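You operate a simulated robot arm through the tools that you are given. There is no shell and no other tool. Be economical: measure what you need, move in short steps, check, and stop when the job is done.

You run a simulated robot arm. Do the job below in one go: nothing can be reset, and whatever is moved stays where it is left.

Task
Shut the air bench down: cylinders 1 and 2 in, air off, vented and locked.
Fine: in that order; the yellow vent lever stays open.

Only the result counts: the job must be done as asked and must still hold three seconds after the hand-in. Knocking over, shifting, dropping, spilling or breaking anything else fails it.

Robot
A 6-joint arm with a fingered hand, fixed in place. Base frame: the origin is at the foot of the arm, x ahead of it, y to its left, z up; the work surface is at about z = 0.88. Lengths are in m, angles in degrees, forces in N, time in s.
With the tool pointing down near the work surface it reaches from about 0.34 to 0.74 m from the base axis. Its first joint turns from -115.0 to 115.0 degrees. Payload 4 kg.
The TCP is the grasp point between the finger pads, 0.026 m short of the fingertips. In the tool frame z runs along the fingers and y along their closing line. The gripper opens to 0.132 m. The gripper's body begins 0.073 m behind the TCP. The gripper is a hand of 4 fingers: y runs from the thumb to the fingers, the wrist lies at [0, 0, -0.239] in the tool frame, and closing takes about 1.5 s.
Orientation is that of the tool frame in the base frame, as a unit quaternion [w, x, y, z]. With the fingers straight down and closing along the base's y, the tool's x points along the base's -x, its y along +y and its z along -z.

Tools
- The arm moves only by the tool servo_tool. Its argument "plan" is a list of rows, each a list of 7 numbers: the turn, a rotation vector about the base's x, y, z in degrees, then the shift along the base's x, y, z in m, then the opening, from 0 (shut) to 1 (fully open). In form: [[rx, ry, rz, x, y, z, fingers], ...]. A call has 1 to 12 rows; each row shifts and turns the commanded pose from where the row before left it. Each row takes 0.2 s and may step no farther than 0.05 m and 8.6 degrees from the row before; otherwise, or with a gripper value out of range, the whole call is refused. A pose out of reach is approached as far as the arm can. The call stops where the force on the tool passes 40 N (or 10 N more than at its start, if that is more) or the arm is blocked; 0.2 s more then pass. The fingers move at their own pace (about 0.153 m/s each) and stop on an object; they squeeze with about 30 N. The grip force told is the motor's: it shows also when the fingers shut on nothing. Time passes only in rows, and 0.2 s behind the last, so rows that do not move let the fingers close. It gives the time, the measured TCP pose, the force on the tool (base axes), the opening and the grip force at its end, in the units of the frame above (readings bear some noise), with the torque about the TCP (base axes, N m) and any sound that the robot's microphone picked up.
- Cameras (640 x 400 px; columns grow to the right, rows downward): "scene" is fixed at [0.0475, 0.5062, 1.7591]; the picture's right is [-0.38, -0.93, 0.00], its down [-0.66, 0.27, -0.70] and it looks along [0.65, -0.26, -0.72] (base axes); focal length 314 px, centre (320, 200). "wrist" rides on the gripper at [0.068, 0.002, -0.097] in the tool frame; the picture's right is [-0.03, 1.00, 0.00], its down [-0.82, -0.02, -0.58] and it looks along [-0.58, -0.01, 0.82] (tool axes); focal length 270 px, centre (320, 200). There is no depth. A picture from a camera that has moved, and an enlarged one, comes with that camera's place and axes in the base frame and with its lens. The place of the scene camera against the robot may be out by one fixed shift of up to 0.012 m in any direction.
- snapshot(camera): a new picture of that camera. The clock stands still meanwhile.
- slide_trunk(by): slides the trunk up (or, below 0, down) by that many m; the arm rides with it, the base frame stays. It gives what a move gives, with no picture.
- preshape(shape): the hand has 4 fingers and takes this shape, open, in about a second: jaw (thumb against the fingers, like two jaws); tri (thumb and two fingers); tip (a fingertip pinch); poke (one finger out to press); point (the index stretched); flat (the hand flat); cup (the hand cupped); fist (a fist). The gripper value then closes the fingers along that shape, each until it touches; the sizes above hold for jaw. It gives what a move gives, with no picture.
- close_up(camera, box): a new picture of the part [left, top, right, bottom] of that camera's present view, enlarged. The clock stands still meanwhile.
- finish_job(): hands the job in; it is judged then, once.

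Work in short steps. Places have to be worked out from the pictures, the camera data and where the tool is seen: move nearer, look again, correct. Check each grasp and each placing, and mend what went wrong. You have 120 turns and 76 pictures in all, those below and enlarged ones among them. Open the gripper and draw the arm clear of the work before you hand the job in, unless the task says otherwise; then end with one line.

The tools are called as name(argument=value, ...) on one line, values as JSON. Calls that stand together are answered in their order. servo_tool: Moves the arm, as the interface text tells. Its arguments: {"type":"object","properties":{"plan":{"type":"array"}},"required":["plan"]} The other tools are called the same way: slide_trunk (by) slides the trunk up or down; preshape (shape) gives the hand a shape; snapshot (camera) takes a picture; close_up (camera, box) takes an enlarged picture of a part of a camera's view; finish_job () hands the job in.

At the start:

```text
time_s: 0.0
position: [0.3985, 0.0922, 1.3794]
tool_rot: [0.0, -0.001, 1.0, -0.001]
force: [-0.1, 0.8, -0.6]
ft_torque: [0.01, 0.02, -0.02]
finger_gap: 0.1318
finger_force: 0.0
shape: jaw
trunk travel left (down, up): [-0.925, 0.065]
```

scene: 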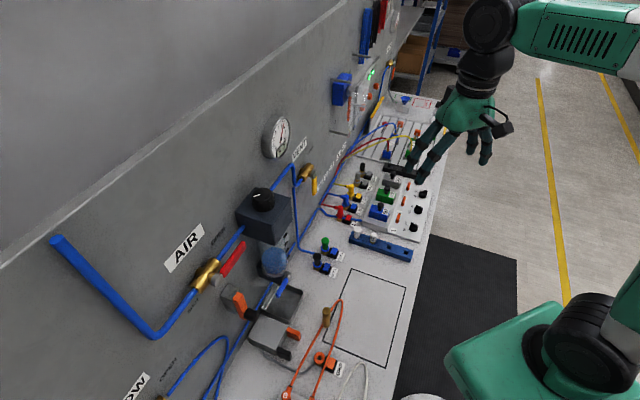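
wrist: 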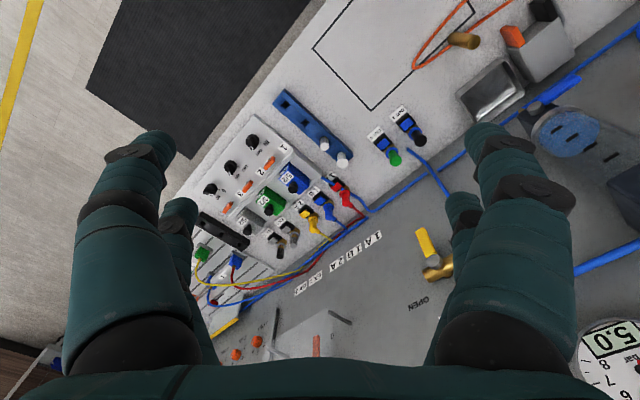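

I start by looking closer at the panel parts in both views.

close_up(camera="scene", box=[320, 90, 480, 190])

close_up(camera="scene", box=[320, 160, 480, 260])

close_up(camera="scene", box=[140, 180, 300, 280])

close_up(camera="scene", box=[200, 260, 400, 385])

close_up(camera="scene", box=[240, 90, 400, 190])

```text
4.00 times, centred on (400, 140) of scene
camera zoom: at [0.0475, 0.5062, 1.7591], right [-0.38, -0.93, 0.0], down [-0.66, 0.27, -0.7], along [0.65, -0.26, -0.72], focal length 1258 px, centre (0, 440)
```

zoom: 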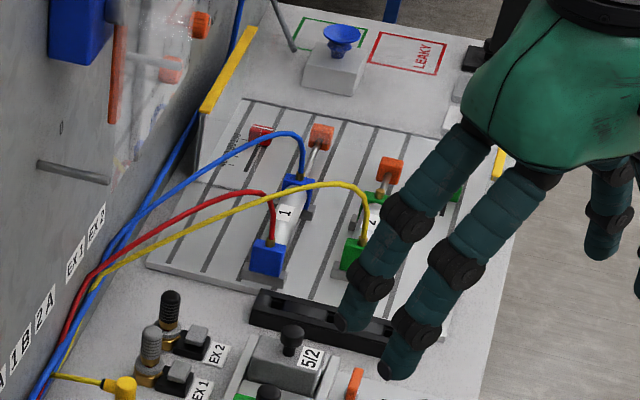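

```text
4.00 times, centred on (400, 210) of scene
camera zoom: at [0.0475, 0.5062, 1.7591], right [-0.38, -0.93, 0.0], down [-0.66, 0.27, -0.7], along [0.65, -0.26, -0.72], focal length 1258 px, centre (0, 160)
```

zoom: 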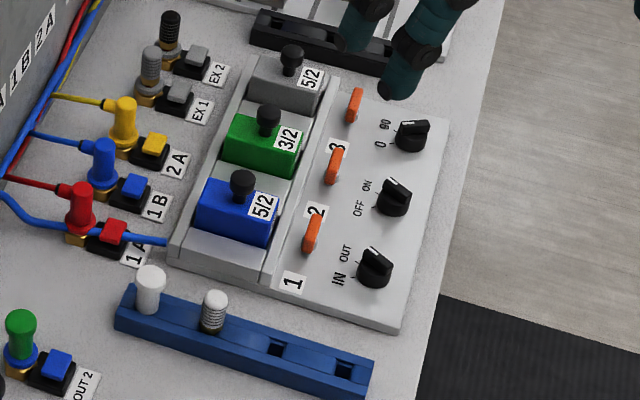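

```text
4.00 times, centred on (220, 230) of scene
camera zoom: at [0.0475, 0.5062, 1.7591], right [-0.38, -0.93, 0.0], down [-0.66, 0.27, -0.7], along [0.65, -0.26, -0.72], focal length 1258 px, centre (720, 80)
```

zoom: 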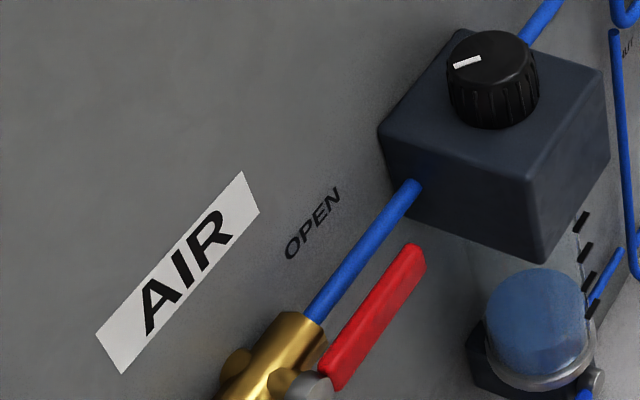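

```text
3.20 times, centred on (300, 322) of scene
camera zoom: at [0.0475, 0.5062, 1.7591], right [-0.38, -0.93, 0.0], down [-0.66, 0.27, -0.7], along [0.65, -0.26, -0.72], focal length 1006 px, centre (384, -192)
```

zoom: 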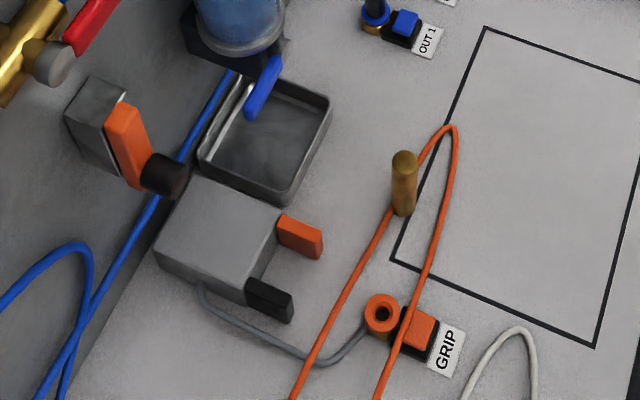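

```text
4.00 times, centred on (320, 140) of scene
camera zoom: at [0.0475, 0.5062, 1.7591], right [-0.38, -0.93, 0.0], down [-0.66, 0.27, -0.7], along [0.65, -0.26, -0.72], focal length 1258 px, centre (320, 440)
```

zoom: 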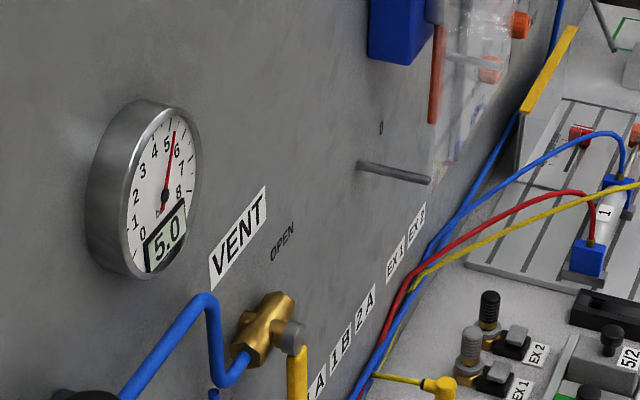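

close_up(camera="scene", box=[310, 0, 470, 100])

close_up(camera="wrist", box=[180, 80, 420, 230])

close_up(camera="scene", box=[160, 240, 260, 340])

close_up(camera="wrist", box=[160, 230, 400, 380])

```text
4.00 times, centred on (390, 50) of scene
camera zoom: at [0.0475, 0.5062, 1.7591], right [-0.38, -0.93, 0.0], down [-0.66, 0.27, -0.7], along [0.65, -0.26, -0.72], focal length 1258 px, centre (40, 800)
```

zoom: 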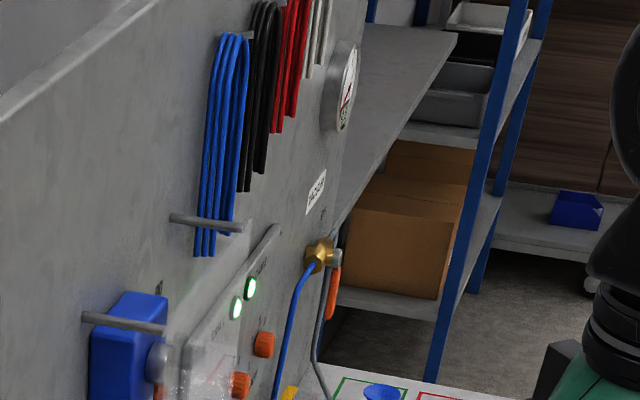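

```text
2.67 times, centred on (300, 155) of wrist
camera zoom: at [0.331, 0.0949, 1.4764], right [0.03, 1.0, 0.0], down [0.82, -0.02, 0.58], along [0.58, -0.01, -0.82], focal length 721 px, centre (373, 320)
```

zoom: 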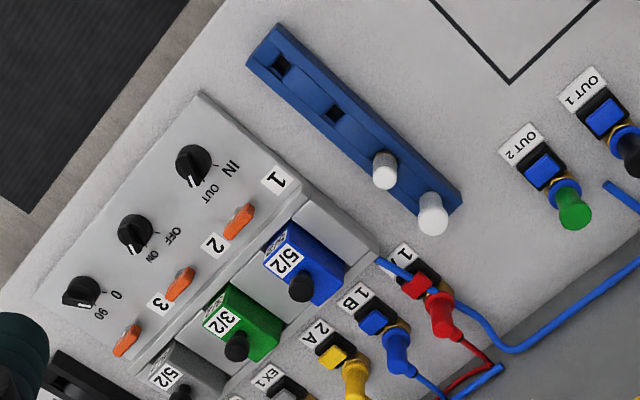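

```text
4.00 times, centred on (210, 290) of scene
camera zoom: at [0.0475, 0.5062, 1.7591], right [-0.38, -0.93, 0.0], down [-0.66, 0.27, -0.7], along [0.65, -0.26, -0.72], focal length 1258 px, centre (760, -160)
```

zoom: 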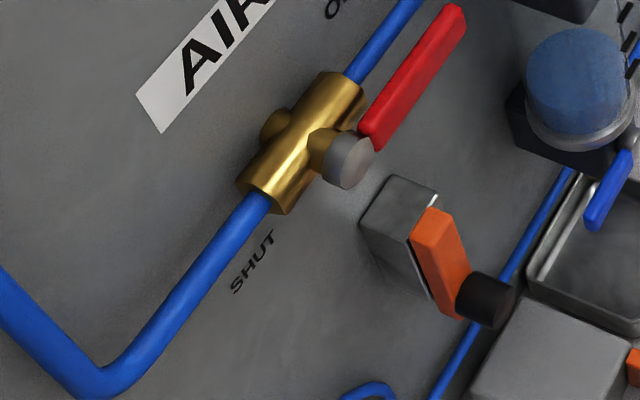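

```text
2.67 times, centred on (280, 305) of wrist
camera zoom: at [0.331, 0.0949, 1.4764], right [0.03, 1.0, 0.0], down [0.82, -0.02, 0.58], along [0.58, -0.01, -0.82], focal length 721 px, centre (427, -80)
```

zoom: 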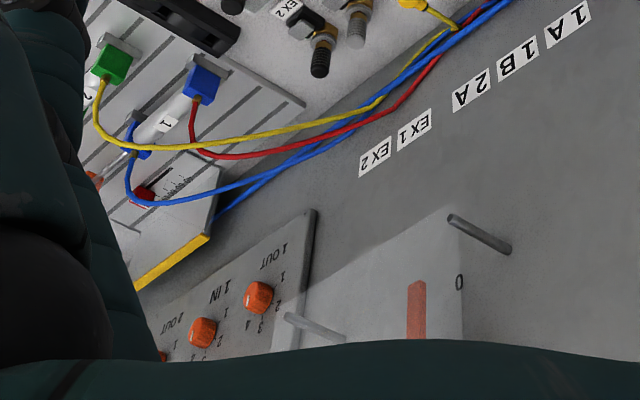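

I rotate the tool 45° about vertical so the wrist camera faces the wall and raise nothing else, then look.

servo_tool(plan=[[0, 0, 8.5, -0.02, 0, 0, 1], [0, 0, 8.5, -0.02, 0, 0, 1], [0, 0, 8.5, -0.02, 0.0, 0, 1], [0, 0, 8.5, -0.02, 0.02, 0, 1], [0, 0, 8.5, 0, 0.02, 0, 1], [0, 0, 2.5, 0, 0.0, 0, 1]])

snapshot(camera="wrist")

snapshot(camera="scene")

```text
time_s: 1.4
position: [0.317, 0.1316, 1.38]
tool_rot: [0.0, -0.383, 0.924, 0.0]
force: [-0.1, -0.1, -0.2]
ft_torque: [0.03, 0.0, 0.0]
finger_gap: 0.132
finger_force: 0.2
shape: jaw
trunk travel left (down, up): [-0.925, 0.065]
```

```text
64 pictures are left
camera wrist: at [0.269, 0.0859, 1.4759], right [-0.69, 0.72, 0.0], down [0.59, 0.56, 0.58], along [0.42, 0.4, -0.82], focal length 270 px, centre (320, 200)
```

wrist: 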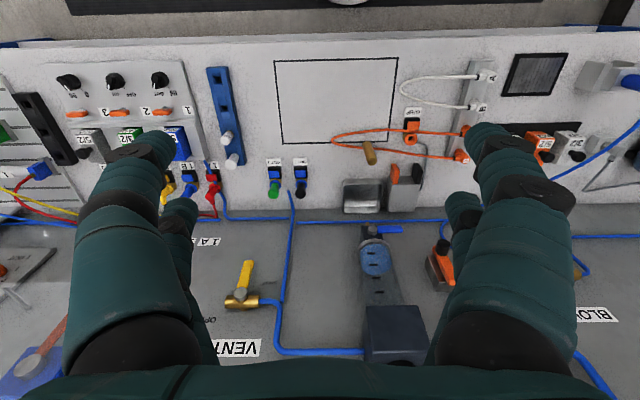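

```text
63 pictures are left
```

scene: 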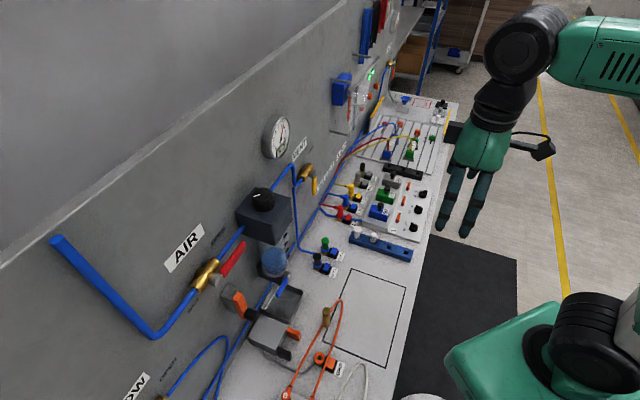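

Bench is exactly at 45°. I zoom in on the control knobs, cylinders and latch from here.

close_up(camera="wrist", box=[30, 50, 230, 190])

close_up(camera="scene", box=[350, 90, 470, 170])

close_up(camera="wrist", box=[340, 180, 640, 370])

```text
2.86 times, centred on (130, 120) of wrist
camera zoom: at [0.269, 0.0859, 1.4759], right [-0.69, 0.72, 0.0], down [0.59, 0.56, 0.58], along [0.42, 0.4, -0.82], focal length 772 px, centre (863, 429)
```

zoom: 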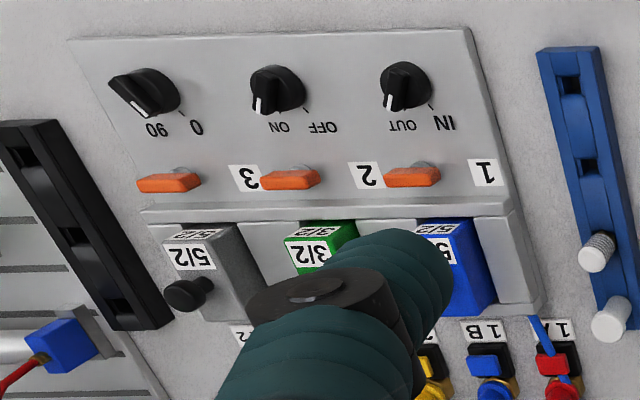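

```text
5.00 times, centred on (410, 130) of scene
camera zoom: at [0.0475, 0.5062, 1.7591], right [-0.38, -0.93, 0.0], down [-0.66, 0.27, -0.7], along [0.65, -0.26, -0.72], focal length 1572 px, centre (-130, 550)
```

zoom: 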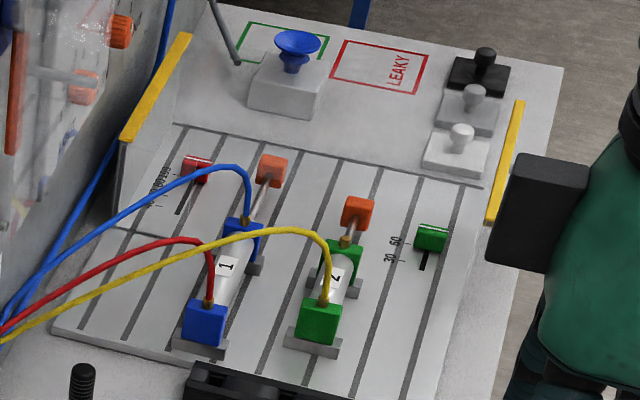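

```text
2.11 times, centred on (490, 275) of wrist
camera zoom: at [0.269, 0.0859, 1.4759], right [-0.69, 0.72, 0.0], down [0.59, 0.56, 0.58], along [0.42, 0.4, -0.82], focal length 569 px, centre (-38, 42)
```

zoom: 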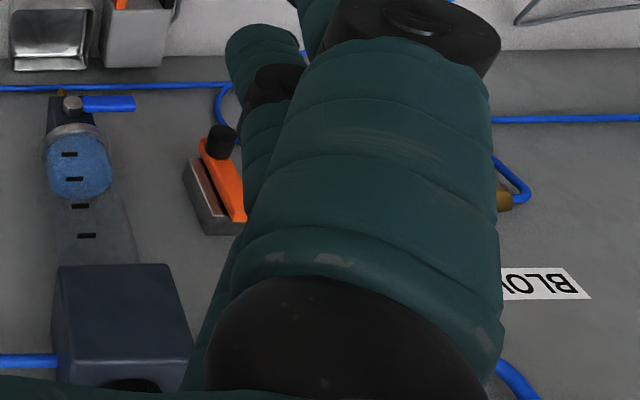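

Knob 1 points to OUT, knob 2 to ON (knob 3 to 90, not asked). From both views knob 1 is near (0.557,-0.055), so I move above it.

servo_tool(plan=[[0, 0, 0, 0.03, -0.024, -0.02, 1], [0, 0, 0, 0.03, -0.024, -0.025, 1], [0, 0, 0, 0.03, -0.024, -0.03, 1], [0, 0, 0, 0.03, -0.023, -0.03, 1], [0, 0, 0, 0.03, -0.023, -0.03, 1], [0, 0, 0, 0.03, -0.023, -0.03, 1], [0, 0, 0, 0.03, -0.023, -0.03, 1], [0, 0, 0, 0.03, -0.023, -0.03, 1], [0, 0, 0, 0, 0, -0.05, 1], [0, 0, 0, 0, 0, -0.045, 1]])

snapshot(camera="wrist")

```text
time_s: 3.6
position: [0.5604, -0.0584, 1.0601]
tool_rot: [0.0, -0.382, 0.924, 0.0]
force: [-0.3, -0.4, -0.3]
ft_torque: [-0.01, 0.04, 0.02]
finger_gap: 0.1321
finger_force: 0.1
shape: jaw
trunk travel left (down, up): [-0.925, 0.065]
```

```text
59 pictures are left
camera wrist: at [0.5115, -0.1048, 1.1568], right [-0.69, 0.72, 0.0], down [0.59, 0.56, 0.58], along [0.42, 0.4, -0.82], focal length 270 px, centre (320, 200)
```

wrist: 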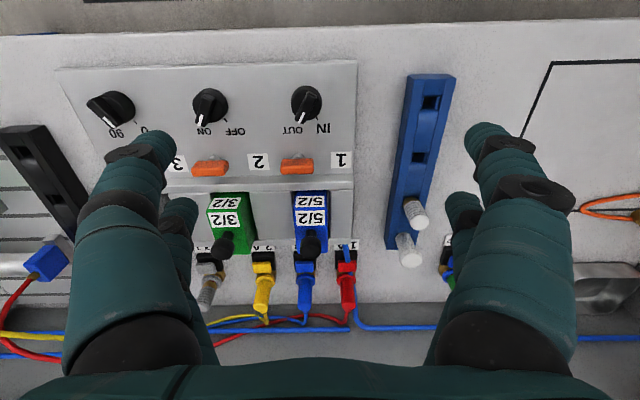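

close_up(camera="wrist", box=[180, 70, 360, 180])

```text
3.56 times, centred on (270, 125) of wrist
camera zoom: at [0.5115, -0.1048, 1.1568], right [-0.69, 0.72, 0.0], down [0.59, 0.56, 0.58], along [0.42, 0.4, -0.82], focal length 961 px, centre (498, 467)
```

zoom: 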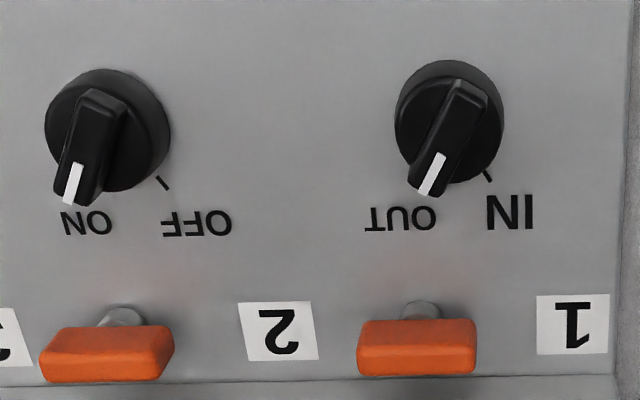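

Ridge knob 1 points ~30° off toward OUT, IN is 60° counterclockwise. I align the jaw with the ridge (turn −30°), centre over (0.571,-0.065), lower to 0.98 and look.

servo_tool(plan=[[0, 0, -7.5, 0.0053, -0.0033, -0.02, 0.4], [0, 0, -7.5, 0.0053, -0.0033, -0.02, 0.4], [0, 0, -7.5, 0, 0, -0.02, 0.4], [0, 0, -7.5, 0, 0, -0.02, 0.4], [0, 0, 0, 0, 0, 0, 0.4]])

snapshot(camera="wrist")

```text
time_s: 4.8
position: [0.5681, -0.0607, 0.9807]
tool_rot: [0.0, -0.13, 0.992, 0.001]
force: [0.3, 0.3, -1.1]
ft_torque: [-0.02, 0.0, -0.01]
finger_gap: 0.053
finger_force: 0.0
shape: jaw
trunk travel left (down, up): [-0.925, 0.065]
```

```text
57 pictures are left
camera wrist: at [0.5038, -0.0773, 1.0769], right [-0.23, 0.97, 0.0], down [0.79, 0.19, 0.58], along [0.56, 0.13, -0.82], focal length 270 px, centre (320, 200)
```

wrist: 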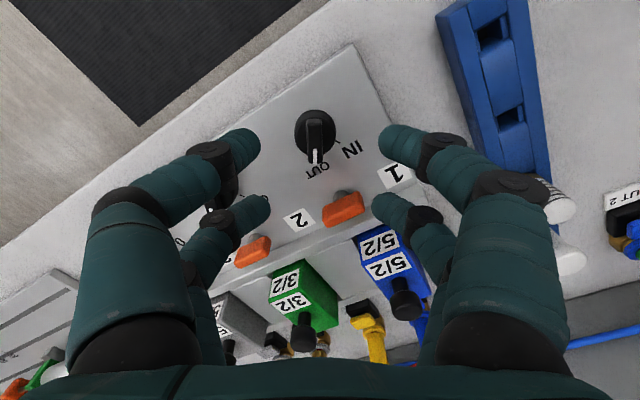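

The jaw is two finger pairs about 0.04 apart, which would straddle the ridge; I try the tip shape and look.

preshape(shape="tip")

servo_tool(plan=[[0, 0, 0, 0, 0, 0, 0.4], [0, 0, 0, 0, 0, 0, 0.4], [0, 0, 0, 0, 0, 0, 0.4]])

snapshot(camera="wrist")

```text
time_s: 5.7
position: [0.5695, -0.0625, 0.9804]
tool_rot: [0.0, -0.131, 0.991, 0.0]
force: [-0.1, -0.6, -0.6]
ft_torque: [0.0, 0.03, -0.01]
finger_gap: 0.1316
finger_force: 0.1
shape: tip
trunk travel left (down, up): [-0.925, 0.065]
```

```text
time_s: 6.5
position: [0.5697, -0.0632, 0.9812]
tool_rot: [0.0, -0.131, 0.991, 0.0]
force: [-0.3, -0.3, 0.0]
ft_torque: [0.01, -0.02, 0.0]
finger_gap: 0.053
finger_force: 0.0
shape: tip
trunk travel left (down, up): [-0.925, 0.065]
```

```text
56 pictures are left
camera wrist: at [0.5039, -0.0774, 1.0771], right [-0.23, 0.97, 0.0], down [0.79, 0.19, 0.58], along [0.56, 0.14, -0.82], focal length 270 px, centre (320, 200)
```

wrist: 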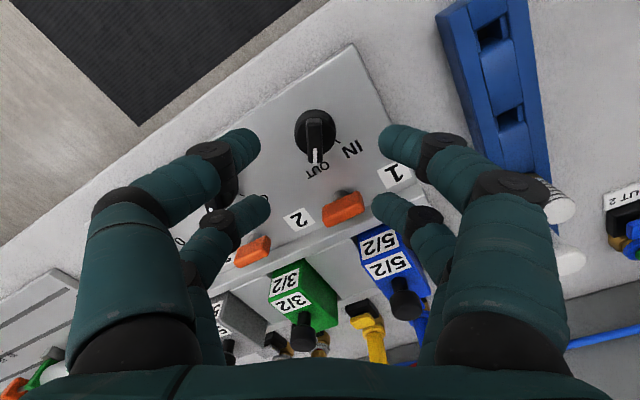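

Same geometry; the two pairs will pinch the ridge ends, which is fine. Back to jaw, narrow opening, and lower onto the knob.

preshape(shape="jaw")

servo_tool(plan=[[0, 0, 0, 0, -0.001, -0.01, 0.4], [0, 0, 0, 0, -0.001, -0.02, 0.4], [0, 0, 0, 0, 0, -0.015, 0.4], [0, 0, 0, 0, 0, -0.01, 0.4], [0, 0, 0, 0, 0, -0.004, 0.4]])

snapshot(camera="wrist")

```text
time_s: 7.4
position: [0.5695, -0.0623, 0.9822]
tool_rot: [0.0, -0.131, 0.991, 0.0]
force: [0.1, 0.8, -0.3]
ft_torque: [0.0, 0.01, 0.01]
finger_gap: 0.132
finger_force: 0.0
shape: jaw
trunk travel left (down, up): [-0.925, 0.065]
```

```text
time_s: 8.6
position: [0.5678, -0.0641, 0.9208]
tool_rot: [0.0, -0.132, 0.991, -0.001]
force: [-0.2, 0.1, 0.7]
ft_torque: [0.0, 0.01, 0.01]
finger_gap: 0.0534
finger_force: 0.1
shape: jaw
trunk travel left (down, up): [-0.925, 0.065]
```

```text
55 pictures are left
camera wrist: at [0.5031, -0.0791, 1.0167], right [-0.23, 0.97, 0.0], down [0.79, 0.19, 0.58], along [0.56, 0.14, -0.82], focal length 270 px, centre (320, 200)
```

wrist: 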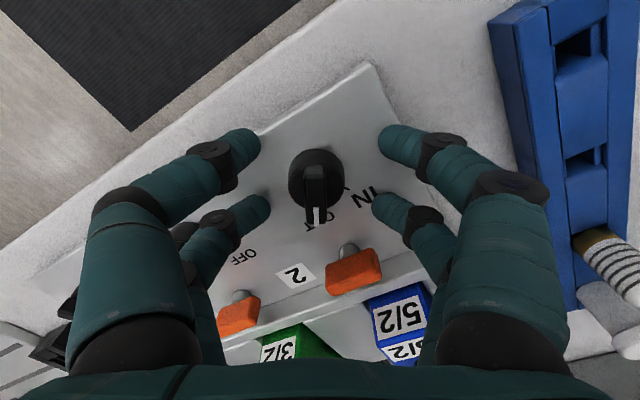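

Knob sits between the pads; I lower a few mm more checking for contact, then close.

servo_tool(plan=[[0, 0, 0, 0.001, -0.001, -0.003, 0.4], [0, 0, 0, 0, 0, -0.003, 0.4], [0, 0, 0, 0, 0, 0, 0.0], [0, 0, 0, 0, 0, 0, 0.0], [0, 0, 0, 0, 0, 0, 0.0], [0, 0, 0, 0, 0, 0, 0.0]])

snapshot(camera="wrist")

```text
time_s: 10.0
position: [0.5709, -0.0653, 0.9156]
tool_rot: [0.001, -0.131, 0.991, -0.001]
force: [12.6, -3.5, 17.9]
ft_torque: [-0.26, 0.06, 0.06]
finger_gap: 0.0099
finger_force: 29.9
shape: jaw
trunk travel left (down, up): [-0.925, 0.065]
```

```text
54 pictures are left
camera wrist: at [0.5052, -0.0802, 1.0113], right [-0.23, 0.97, 0.0], down [0.79, 0.19, 0.58], along [0.56, 0.14, -0.81], focal length 270 px, centre (320, 200)
```

wrist: 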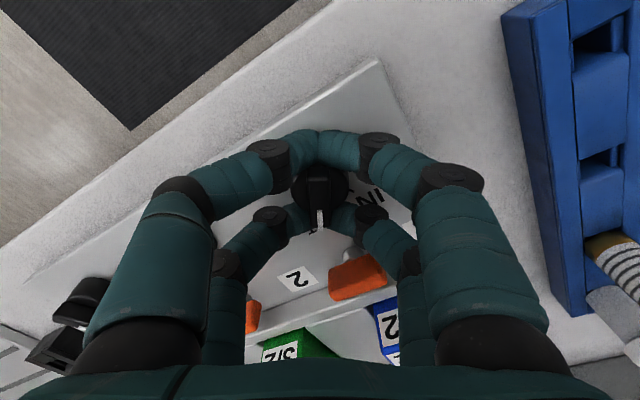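

Gripped (gap 9.9 mm = ridge). Turn counterclockwise in steps.

servo_tool(plan=[[0, 0, 6, 0, 0, 0.001, 0], [0, 0, 6, 0, 0, 0, 0], [0, 0, 6, 0, 0, 0, 0], [0, 0, 6, 0, 0, 0, 0], [0, 0, 6, 0, 0, 0, 0]])

```text
time_s: 11.2
position: [0.569, -0.0644, 0.9161]
tool_rot: [0.0, -0.383, 0.924, 0.001]
force: [11.5, -3.1, 7.6]
ft_torque: [-0.11, -0.15, -0.07]
finger_gap: 0.0091
finger_force: 30.1
shape: jaw
trunk travel left (down, up): [-0.925, 0.065]
```

servo_tool(plan=[[0, 0, 6, 0, 0, 0, 0], [0, 0, 6, 0, 0, 0, 0], [0, 0, 6, 0, 0, 0, 0], [0, 0, 6, 0, 0, 0, 0], [0, 0, 6, 0, 0, 0, 0]])

snapshot(camera="wrist")

```text
time_s: 12.4
position: [0.5698, -0.0644, 0.9162]
tool_rot: [0.0, -0.61, 0.792, -0.001]
force: [6.0, -9.2, 3.5]
ft_torque: [-0.25, -0.05, -0.03]
finger_gap: 0.0088
finger_force: 30.0
shape: jaw
trunk travel left (down, up): [-0.925, 0.065]
```

```text
53 pictures are left
camera wrist: at [0.5517, -0.1295, 1.0118], right [-0.96, 0.28, 0.0], down [0.23, 0.78, 0.58], along [0.16, 0.55, -0.82], focal length 270 px, centre (320, 200)
```

wrist: 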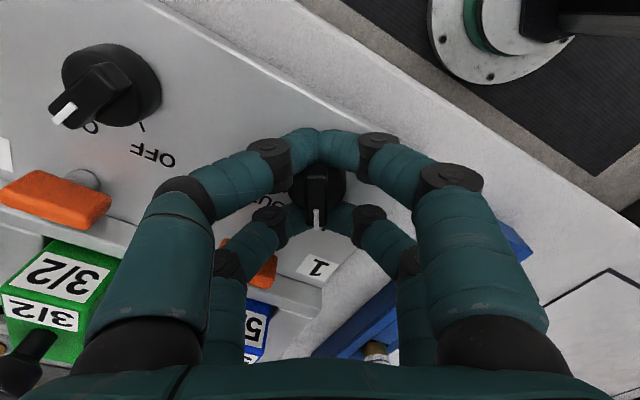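

Knob followed. Open, lift, rotate back −60° and move over knob 2 near (0.636,-0.127).

servo_tool(plan=[[0, 0, 0, 0, 0, 0, 0.4], [0, 0, 0, 0, 0, 0, 0.4], [0, 0, 0, 0, 0, 0.03, 0.4], [0, 0, -7.5, 0, 0, 0.035, 0.4], [0, 0, -7.5, 0.013, -0.0125, 0, 0.4], [0, 0, -7.5, 0.013, -0.0125, 0, 0.4], [0, 0, -7.5, 0.013, -0.0125, 0, 0.4], [0, 0, -7.5, 0.013, -0.0125, 0, 0.4], [0, 0, -7.5, 0.013, -0.0125, 0, 0.4], [0, 0, -7.5, 0, 0, 0, 0.4], [0, 0, -7.5, 0, 0, 0, 0.4]])

snapshot(camera="wrist")

close_up(camera="scene", box=[350, 90, 470, 170])

```text
time_s: 14.8
position: [0.6352, -0.1273, 0.9799]
tool_rot: [0.0, -0.13, 0.992, 0.0]
force: [-0.6, 0.0, -0.6]
ft_torque: [-0.01, 0.04, -0.02]
finger_gap: 0.0524
finger_force: 0.0
shape: jaw
trunk travel left (down, up): [-0.925, 0.065]
```

```text
52 pictures are left
camera wrist: at [0.5697, -0.1419, 1.0772], right [-0.23, 0.97, 0.0], down [0.79, 0.19, 0.58], along [0.56, 0.13, -0.82], focal length 270 px, centre (320, 200)
```

wrist: 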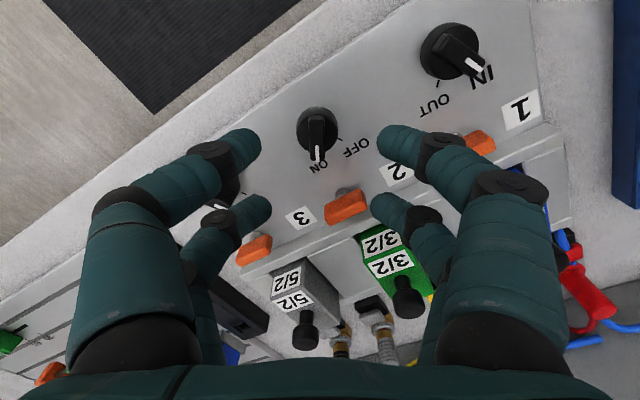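

```text
5.00 times, centred on (410, 130) of scene
camera zoom: at [0.0475, 0.5062, 1.7591], right [-0.38, -0.93, 0.0], down [-0.66, 0.27, -0.7], along [0.65, -0.26, -0.72], focal length 1572 px, centre (-130, 550)
```

zoom: 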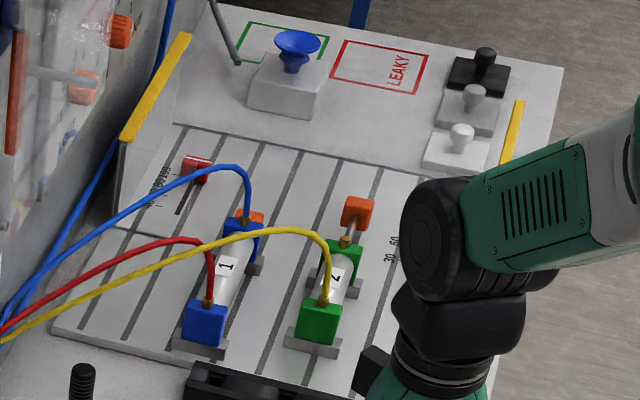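

Cylinder 1 is in. Knob 2 sits the same relative to the hand; same descent, grip and +60° turn.

servo_tool(plan=[[0, 0, 0, 0, -0.001, -0.02, 0.4], [0, 0, 0, 0, -0.001, -0.02, 0.4], [0, 0, 0, 0, 0, -0.015, 0.4], [0, 0, 0, 0, 0, -0.007, 0.4], [0, 0, 0, 0.001, -0.001, -0.003, 0.4], [0, 0, 0, 0, 0, 0, 0], [0, 0, 0, 0, 0, 0, 0], [0, 0, 0, 0, 0, 0, 0.0], [0, 0, 0, 0, 0, 0, 0.0], [0, 0, 0, 0, 0, 0, 0.0]])

```text
time_s: 17.0
position: [0.6365, -0.1296, 0.9171]
tool_rot: [0.0, -0.13, 0.992, 0.0]
force: [-0.4, -6.1, 6.6]
ft_torque: [-0.16, 0.19, 0.14]
finger_gap: 0.0017
finger_force: 30.5
shape: jaw
trunk travel left (down, up): [-0.925, 0.065]
```

Gap only 1.7 mm, so the ridge may be missed; look.

snapshot(camera="wrist")

```text
50 pictures are left
camera wrist: at [0.5706, -0.1455, 1.013], right [-0.23, 0.97, 0.0], down [0.79, 0.19, 0.58], along [0.56, 0.14, -0.82], focal length 270 px, centre (320, 200)
```

wrist: 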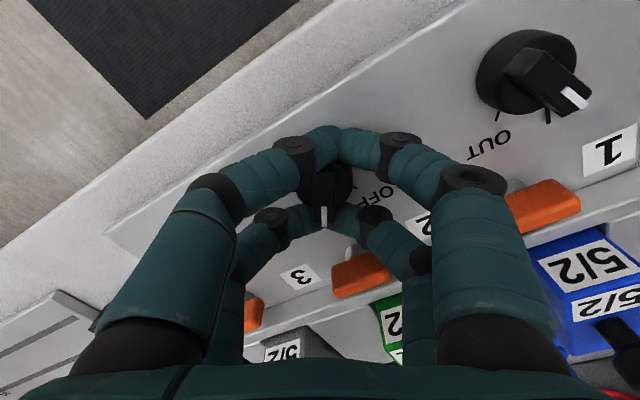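

Hand is slightly left of the knob; reopen, shift +3 mm along the closing line and regrip.

servo_tool(plan=[[0, 0, 0, 0, 0, 0, 0.4], [0, 0, 0, 0, 0, 0, 0.4], [0, 0, 0, 0.0, 0.003, 0, 0.4], [0, 0, 0, 0.0, 0, -0.001, 0.4], [0, 0, 0, 0, 0, 0, 0], [0, 0, 0, 0, 0, 0, 0], [0, 0, 0, 0, 0, 0, 0.0], [0, 0, 0, 0, 0, 0, 0.0]])

```text
time_s: 18.8
position: [0.6353, -0.1259, 0.915]
tool_rot: [0.001, -0.131, 0.991, 0.001]
force: [-2.1, -2.6, 8.8]
ft_torque: [-0.11, 0.08, -0.01]
finger_gap: 0.0101
finger_force: 30.3
shape: jaw
trunk travel left (down, up): [-0.925, 0.065]
```

Good grip now (10.1 mm). Turn +60°.

servo_tool(plan=[[0, 0, 6, 0, 0, 0.001, 0], [0, 0, 6, 0, 0, 0, 0], [0, 0, 6, 0, 0, 0, 0], [0, 0, 6, 0, 0, 0, 0], [0, 0, 6, 0, 0, 0, 0], [0, 0, 6, 0, 0, 0, 0], [0, 0, 6, 0, 0, 0, 0], [0, 0, 6, 0, 0, 0, 0], [0, 0, 6, 0, 0, 0, 0], [0, 0, 6, 0, 0, 0, 0]])

snapshot(camera="wrist")

close_up(camera="scene", box=[350, 90, 470, 170])

```text
time_s: 21.0
position: [0.6338, -0.127, 0.9157]
tool_rot: [-0.009, -0.587, 0.809, -0.007]
force: [-8.6, -17.2, 2.6]
ft_torque: [-0.18, 0.07, -0.05]
finger_gap: 0.0076
finger_force: 29.6
shape: jaw
out of reach, approached as far as the arm can: row 10
trunk travel left (down, up): [-0.925, 0.065]
stopped in row 10: the force on the tool passed its limit at 48 N (the readings are from after the stop); the commanded pose is now the measured one
```

```text
49 pictures are left
camera wrist: at [0.6123, -0.1889, 1.0137], right [-0.94, 0.33, 0.0], down [0.28, 0.78, 0.56], along [0.19, 0.53, -0.83], focal length 270 px, centre (320, 200)
```

wrist: 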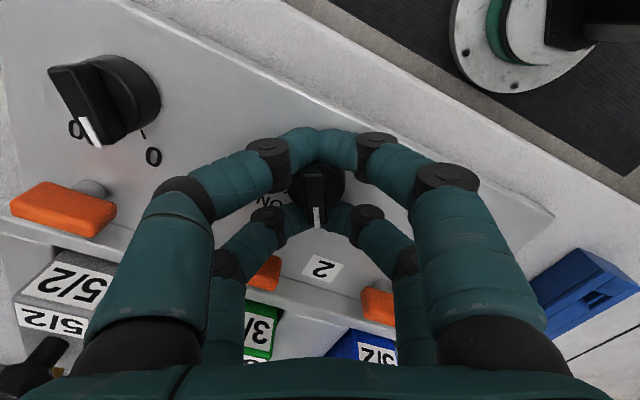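

```text
5.00 times, centred on (410, 130) of scene
camera zoom: at [0.0475, 0.5062, 1.7591], right [-0.38, -0.93, 0.0], down [-0.66, 0.27, -0.7], along [0.65, -0.26, -0.72], focal length 1572 px, centre (-130, 550)
```

zoom: 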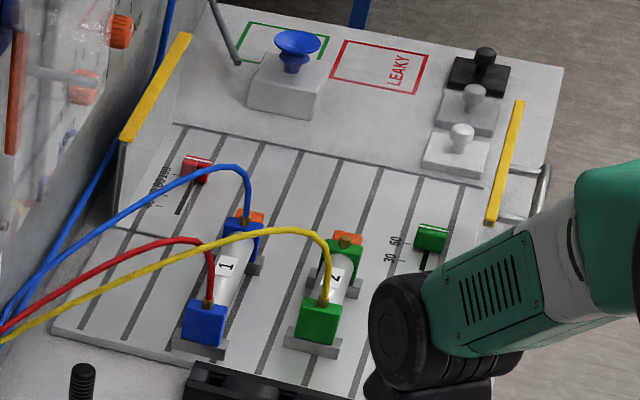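

Both cylinders are in. Release and lift, then go up toward the wall valves.

servo_tool(plan=[[0, 0, 0, 0, 0, 0, 0.4], [0, 0, 0, 0, 0, 0, 0.4], [0, 0, 0, 0, 0, 0.03, 0.4], [0, 0, 0, 0, 0, 0.04, 0.4], [0, 0, -8, -0.02, 0.01, 0.05, 0.4], [0, 0, -8, -0.02, 0.01, 0.05, 0.4], [0, 0, -8, -0.02, 0.02, 0.04, 0.4], [0, 0, -3, -0.02, 0.02, 0.04, 0.4]])

snapshot(camera="wrist")

```text
refused: row 5 steps farther than a row can; nothing moved
```

```text
47 pictures are left
camera wrist: at [0.6123, -0.1889, 1.0137], right [-0.94, 0.33, 0.0], down [0.28, 0.78, 0.56], along [0.19, 0.53, -0.83], focal length 270 px, centre (320, 200)
```

wrist: 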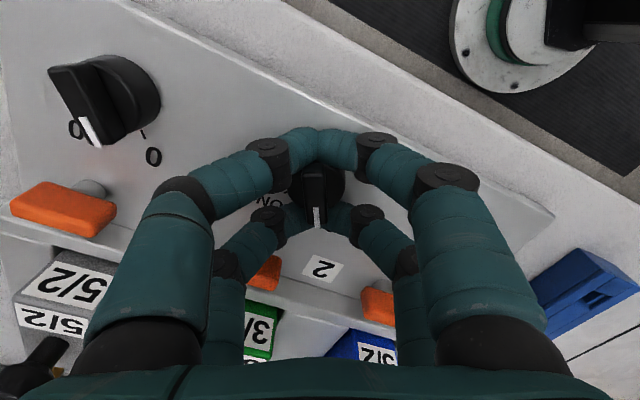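

Step too long; resend with shorter ones.

servo_tool(plan=[[0, 0, 0, 0, 0, 0, 0.4], [0, 0, 0, 0, 0, 0, 0.4], [0, 0, 0, 0, 0, 0.03, 0.4], [0, 0, 0, 0, 0, 0.04, 0.4], [0, 0, -8, -0.02, 0.01, 0.035, 0.4], [0, 0, -8, -0.02, 0.01, 0.04, 0.4], [0, 0, -8, -0.02, 0.02, 0.04, 0.4], [0, 0, -3, -0.02, 0.02, 0.04, 0.4]])

snapshot(camera="wrist")

```text
time_s: 22.8
position: [0.5536, -0.0623, 1.1387]
tool_rot: [-0.009, -0.383, 0.924, -0.004]
force: [-1.4, 0.0, 0.1]
ft_torque: [-0.02, -0.01, 0.01]
finger_gap: 0.0522
finger_force: 0.0
shape: jaw
trunk travel left (down, up): [-0.925, 0.065]
```

```text
46 pictures are left
camera wrist: at [0.5065, -0.1064, 1.2373], right [-0.69, 0.73, 0.0], down [0.6, 0.57, 0.56], along [0.41, 0.39, -0.83], focal length 270 px, centre (320, 200)
```

wrist: 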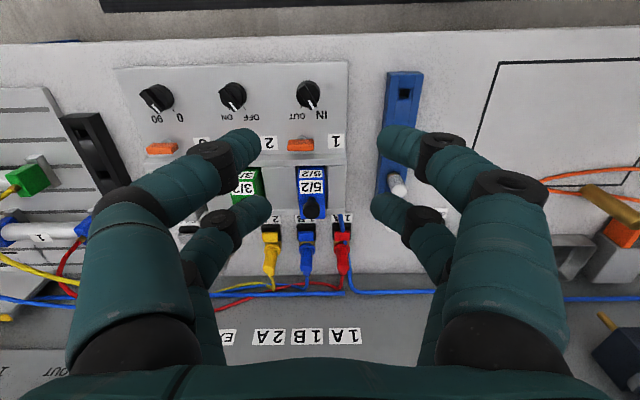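

Knobs at IN and OFF confirmed. Next the AIR valve; I travel to in front of it, tilting the hand toward the wall.

servo_tool(plan=[[3, -3, 0, -0.01, 0.03, 0.035, 0.4], [3, -3, 0, -0.015, 0.035, 0.03, 0.4], [3, -3, 0, -0.024, 0.041, 0.01, 0.4], [3, -3, 0, -0.024, 0.041, 0.01, 0.4], [3, -3, 0, -0.024, 0.041, 0.01, 0.4], [3, -3, 0, -0.024, 0.041, 0.01, 0.4], [3, -3, 0, -0.024, 0.041, 0.01, 0.4], [3, -3, 0, -0.024, 0.041, 0.01, 0.4], [3, -3, 0, -0.024, 0.041, 0.01, 0.4], [3, -3, 0, -0.024, 0.041, 0.01, 0.4], [3, -3, 0, -0.024, 0.041, 0.01, 0.4], [3, -3, 0, -0.023, 0.041, 0.005, 0.4]])

snapshot(camera="wrist")

snapshot(camera="scene")

```text
time_s: 25.4
position: [0.2895, 0.4129, 1.2993]
tool_rot: [0.389, -0.349, 0.838, 0.161]
force: [-0.2, 0.7, -0.1]
ft_torque: [-0.02, -0.01, 0.0]
finger_gap: 0.0523
finger_force: 0.0
shape: jaw
trunk travel left (down, up): [-0.925, 0.065]
```

```text
45 pictures are left
camera wrist: at [0.2061, 0.3315, 1.3094], right [-0.7, 0.72, 0.02], down [0.07, 0.05, 1.0], along [0.71, 0.69, -0.09], focal length 270 px, centre (320, 200)
```

wrist: 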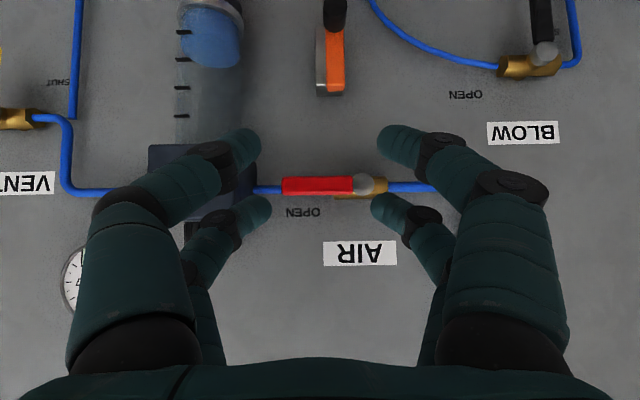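

```text
44 pictures are left
```

scene: 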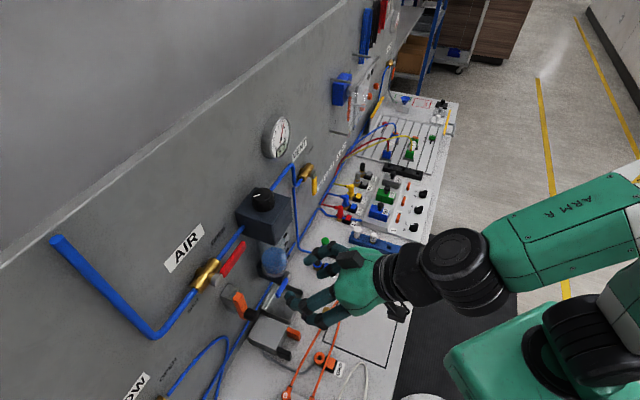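

close_up(camera="wrist", box=[240, 0, 440, 130])

close_up(camera="wrist", box=[240, 130, 440, 255])

```text
3.08 times, centred on (340, 65) of wrist
camera zoom: at [0.2061, 0.3315, 1.3094], right [-0.7, 0.72, 0.02], down [0.07, 0.05, 1.0], along [0.71, 0.69, -0.09], focal length 832 px, centre (258, 615)
```

zoom: 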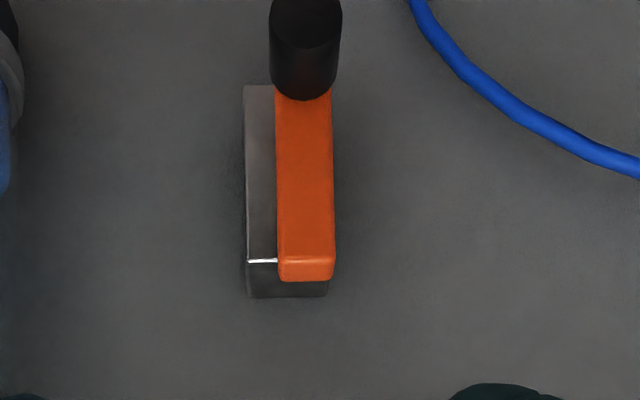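

```text
3.20 times, centred on (340, 192) of wrist
camera zoom: at [0.2061, 0.3315, 1.3094], right [-0.7, 0.72, 0.02], down [0.07, 0.05, 1.0], along [0.71, 0.69, -0.09], focal length 865 px, centre (256, 224)
```

zoom: 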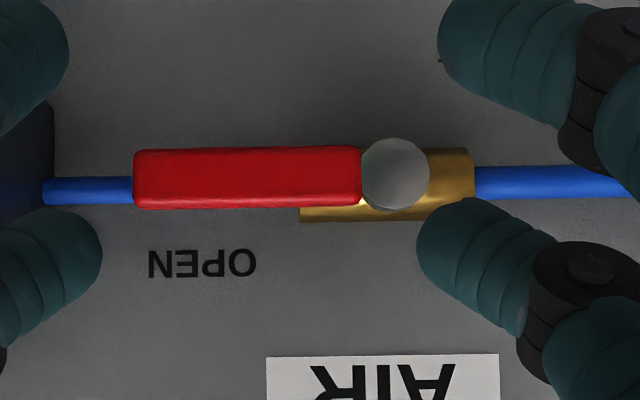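

The orange bolt with its black knob slides up beside the lowered red lever. I try the poke shape to push the lever down and check how it looks.

preshape(shape="poke")

snapshot(camera="wrist")

```text
time_s: 26.3
position: [0.2916, 0.4117, 1.3]
tool_rot: [0.388, -0.348, 0.838, 0.16]
force: [0.1, -0.4, 0.5]
ft_torque: [-0.03, 0.04, -0.01]
finger_gap: 0.0
finger_force: 0.0
shape: poke
trunk travel left (down, up): [-0.925, 0.065]
```

```text
41 pictures are left
camera wrist: at [0.2072, 0.3297, 1.3098], right [-0.7, 0.72, 0.02], down [0.07, 0.05, 1.0], along [0.71, 0.69, -0.09], focal length 270 px, centre (320, 200)
```

wrist: 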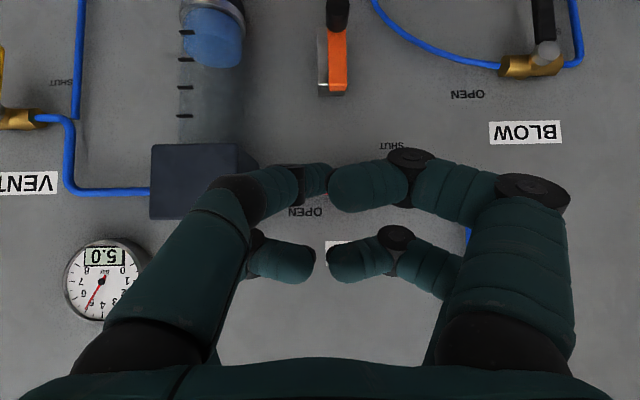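

I prefer the closed jaw as a pusher with a horizontal hand. Switch to jaw closed, tilt to near horizontal, and rise to z 1.34 above the lever.

preshape(shape="jaw")

servo_tool(plan=[[4.1, -4.1, 0, 0.005, -0.003, 0.01, 0], [4.1, -4.1, 0, 0.005, -0.003, 0.01, 0], [4.1, -4.1, 0, 0.005, -0.003, 0.01, 0], [4.1, -4.1, 0, 0.005, -0.003, 0.01, 0], [4.1, -4.1, 0, 0.005, -0.003, 0, 0], [4.1, -4.1, 0, 0.005, -0.003, 0, 0], [0, 0, 0, 0.02, 0.02, 0, 0]])

snapshot(camera="wrist")

snapshot(camera="scene")

```text
time_s: 27.2
position: [0.2902, 0.4105, 1.2994]
tool_rot: [0.388, -0.348, 0.838, 0.16]
force: [0.1, -0.2, -0.8]
ft_torque: [0.0, 0.02, 0.01]
finger_gap: 0.1317
finger_force: 0.1
shape: jaw
trunk travel left (down, up): [-0.925, 0.065]
```

```text
time_s: 28.8
position: [0.3423, 0.415, 1.3403]
tool_rot: [0.621, -0.282, 0.684, 0.256]
force: [-1.2, 0.0, 0.4]
ft_torque: [-0.03, -0.02, 0.0]
finger_gap: 0.0
finger_force: 30.0
shape: jaw
trunk travel left (down, up): [-0.925, 0.065]
```

```text
40 pictures are left
camera wrist: at [0.2698, 0.3437, 1.2813], right [-0.7, 0.71, 0.03], down [-0.34, -0.37, 0.87], along [0.62, 0.6, 0.5], focal length 270 px, centre (320, 200)
```

wrist: 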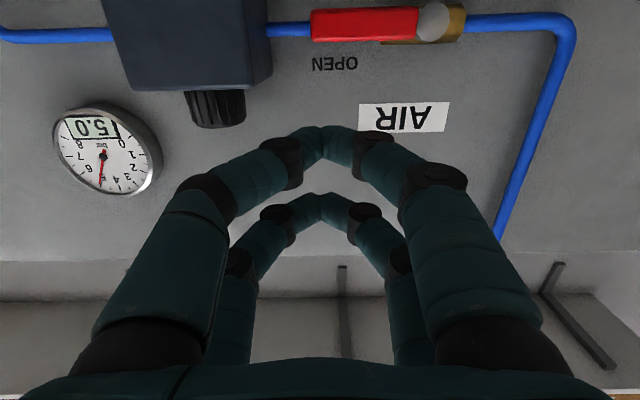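

```text
39 pictures are left
```

scene: 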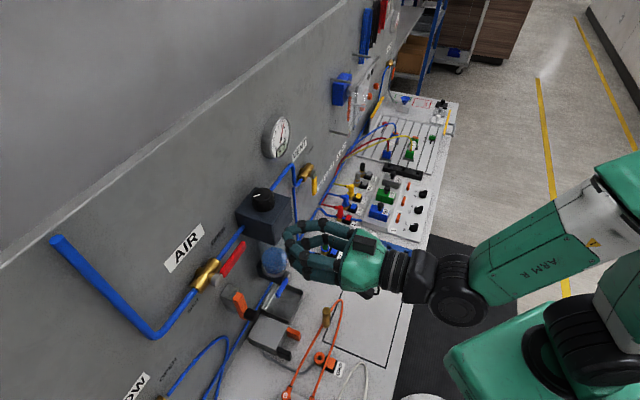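

Triangulated: red lever hub s≈-0.129, p≈0.64, z≈1.271, tip at s≈-0.047 (s along bench, p toward wall). I move the closed fingers to above the lever.

servo_tool(plan=[[0, 0, 0, -0.017, 0.017, 0, 0], [0, 0, 0, 0.022, 0.022, 0, 0], [0, 0, 0, 0.022, 0.022, 0, 0], [0, 0, 0, 0.023, 0.023, 0, 0]])

snapshot(camera="wrist")

close_up(camera="scene", box=[160, 180, 400, 340])

```text
time_s: 29.8
position: [0.3944, 0.4964, 1.3402]
tool_rot: [0.621, -0.283, 0.684, 0.256]
force: [0.6, -0.3, -0.2]
ft_torque: [-0.02, -0.03, 0.01]
finger_gap: 0.0003
finger_force: 29.8
shape: jaw
trunk travel left (down, up): [-0.925, 0.065]
```

```text
38 pictures are left
camera wrist: at [0.3203, 0.426, 1.2806], right [-0.7, 0.71, 0.02], down [-0.34, -0.37, 0.87], along [0.62, 0.6, 0.5], focal length 270 px, centre (320, 200)
```

wrist: 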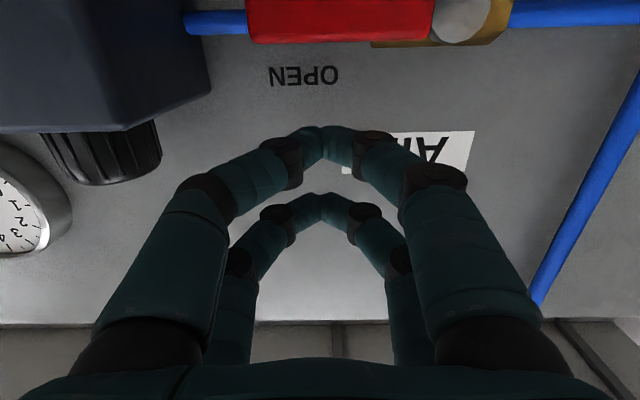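

```text
2.50 times, centred on (280, 260) of scene
camera zoom: at [0.0475, 0.5062, 1.7591], right [-0.38, -0.93, 0.0], down [-0.66, 0.27, -0.7], along [0.65, -0.26, -0.72], focal length 786 px, centre (420, 50)
```

zoom: 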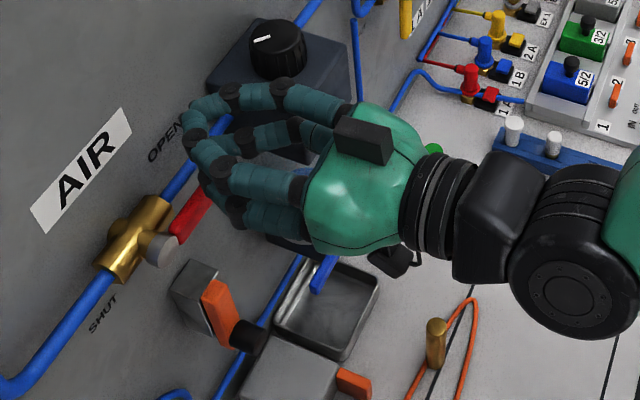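

Fingers are above the lever's middle. Push down along the arc's first part.

servo_tool(plan=[[0, 0, 0, -0.005, 0.005, -0.015, 0], [0, 0, 0, 0, 0, -0.014, 0], [0, 0, 0, 0.002, -0.002, -0.014, 0], [0, 0, 0, 0, 0, -0.014, 0], [0, 0, 0, -0.003, 0.003, -0.013, 0], [0, 0, 0, -0.0035, 0.0035, -0.012, 0]])

snapshot(camera="wrist")

```text
time_s: 31.2
position: [0.3813, 0.5054, 1.2566]
tool_rot: [0.622, -0.282, 0.683, 0.257]
force: [-0.1, -0.8, 0.9]
ft_torque: [0.02, 0.05, -0.03]
finger_gap: 0.0003
finger_force: 29.7
shape: jaw
trunk travel left (down, up): [-0.925, 0.065]
```

```text
36 pictures are left
camera wrist: at [0.3083, 0.4348, 1.1981], right [-0.7, 0.71, 0.02], down [-0.34, -0.37, 0.87], along [0.62, 0.6, 0.5], focal length 270 px, centre (320, 200)
```

wrist: 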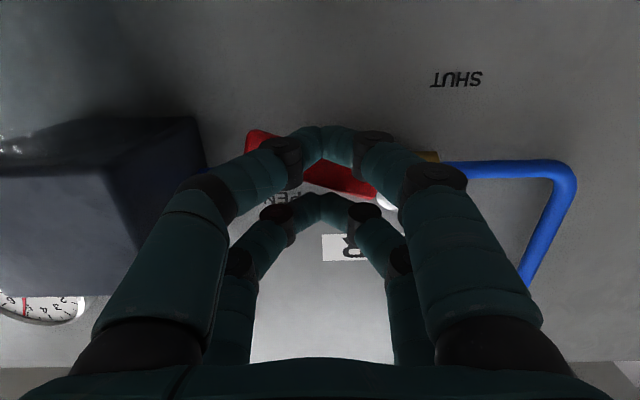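

Lever is following (about 30°). Continue the arc.

servo_tool(plan=[[0, 0, 0, 0.001, -0.001, -0.014, 0], [0, 0, 0, 0, 0, -0.013, 0], [0, 0, 0, -0.003, 0.003, -0.01, 0], [0, 0, 0, -0.005, 0.005, -0.007, 0], [0, 0, 0, -0.006, 0.006, -0.003, 0], [0, 0, 0, -0.005, 0.005, 0, 0]])

snapshot(camera="wrist")

```text
time_s: 32.6
position: [0.3632, 0.5231, 1.2102]
tool_rot: [0.622, -0.282, 0.684, 0.256]
force: [-3.6, -6.7, -3.0]
ft_torque: [0.09, -0.01, -0.02]
finger_gap: 0.0
finger_force: 29.8
shape: jaw
trunk travel left (down, up): [-0.925, 0.065]
```

```text
35 pictures are left
camera wrist: at [0.2909, 0.4529, 1.1513], right [-0.7, 0.71, 0.02], down [-0.34, -0.36, 0.87], along [0.62, 0.6, 0.5], focal length 270 px, centre (320, 200)
```

wrist: 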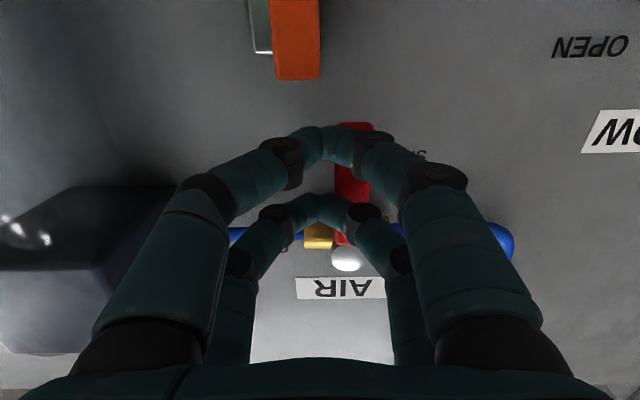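

Lever looks about vertical. A little more push sideways to seat it at SHUT.

servo_tool(plan=[[0, 0, 0, -0.003, 0.003, 0, 0], [0, 0, 0, -0.003, 0.003, 0, 0], [0, 0, 0, -0.003, 0.003, 0, 0]])

close_up(camera="scene", box=[160, 180, 320, 340])

```text
time_s: 33.4
position: [0.3551, 0.5323, 1.2125]
tool_rot: [0.622, -0.282, 0.683, 0.257]
force: [-0.9, -10.0, 0.4]
ft_torque: [0.09, -0.01, -0.18]
finger_gap: 0.0
finger_force: 30.0
shape: jaw
trunk travel left (down, up): [-0.925, 0.065]
```

```text
2.50 times, centred on (240, 260) of scene
camera zoom: at [0.0475, 0.5062, 1.7591], right [-0.38, -0.93, 0.0], down [-0.66, 0.27, -0.7], along [0.65, -0.26, -0.72], focal length 786 px, centre (520, 50)
```

zoom: 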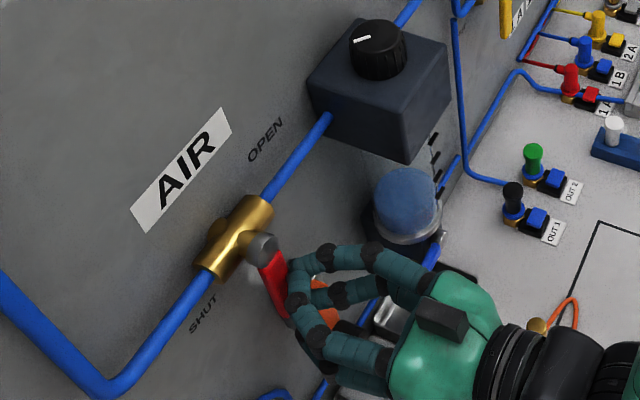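

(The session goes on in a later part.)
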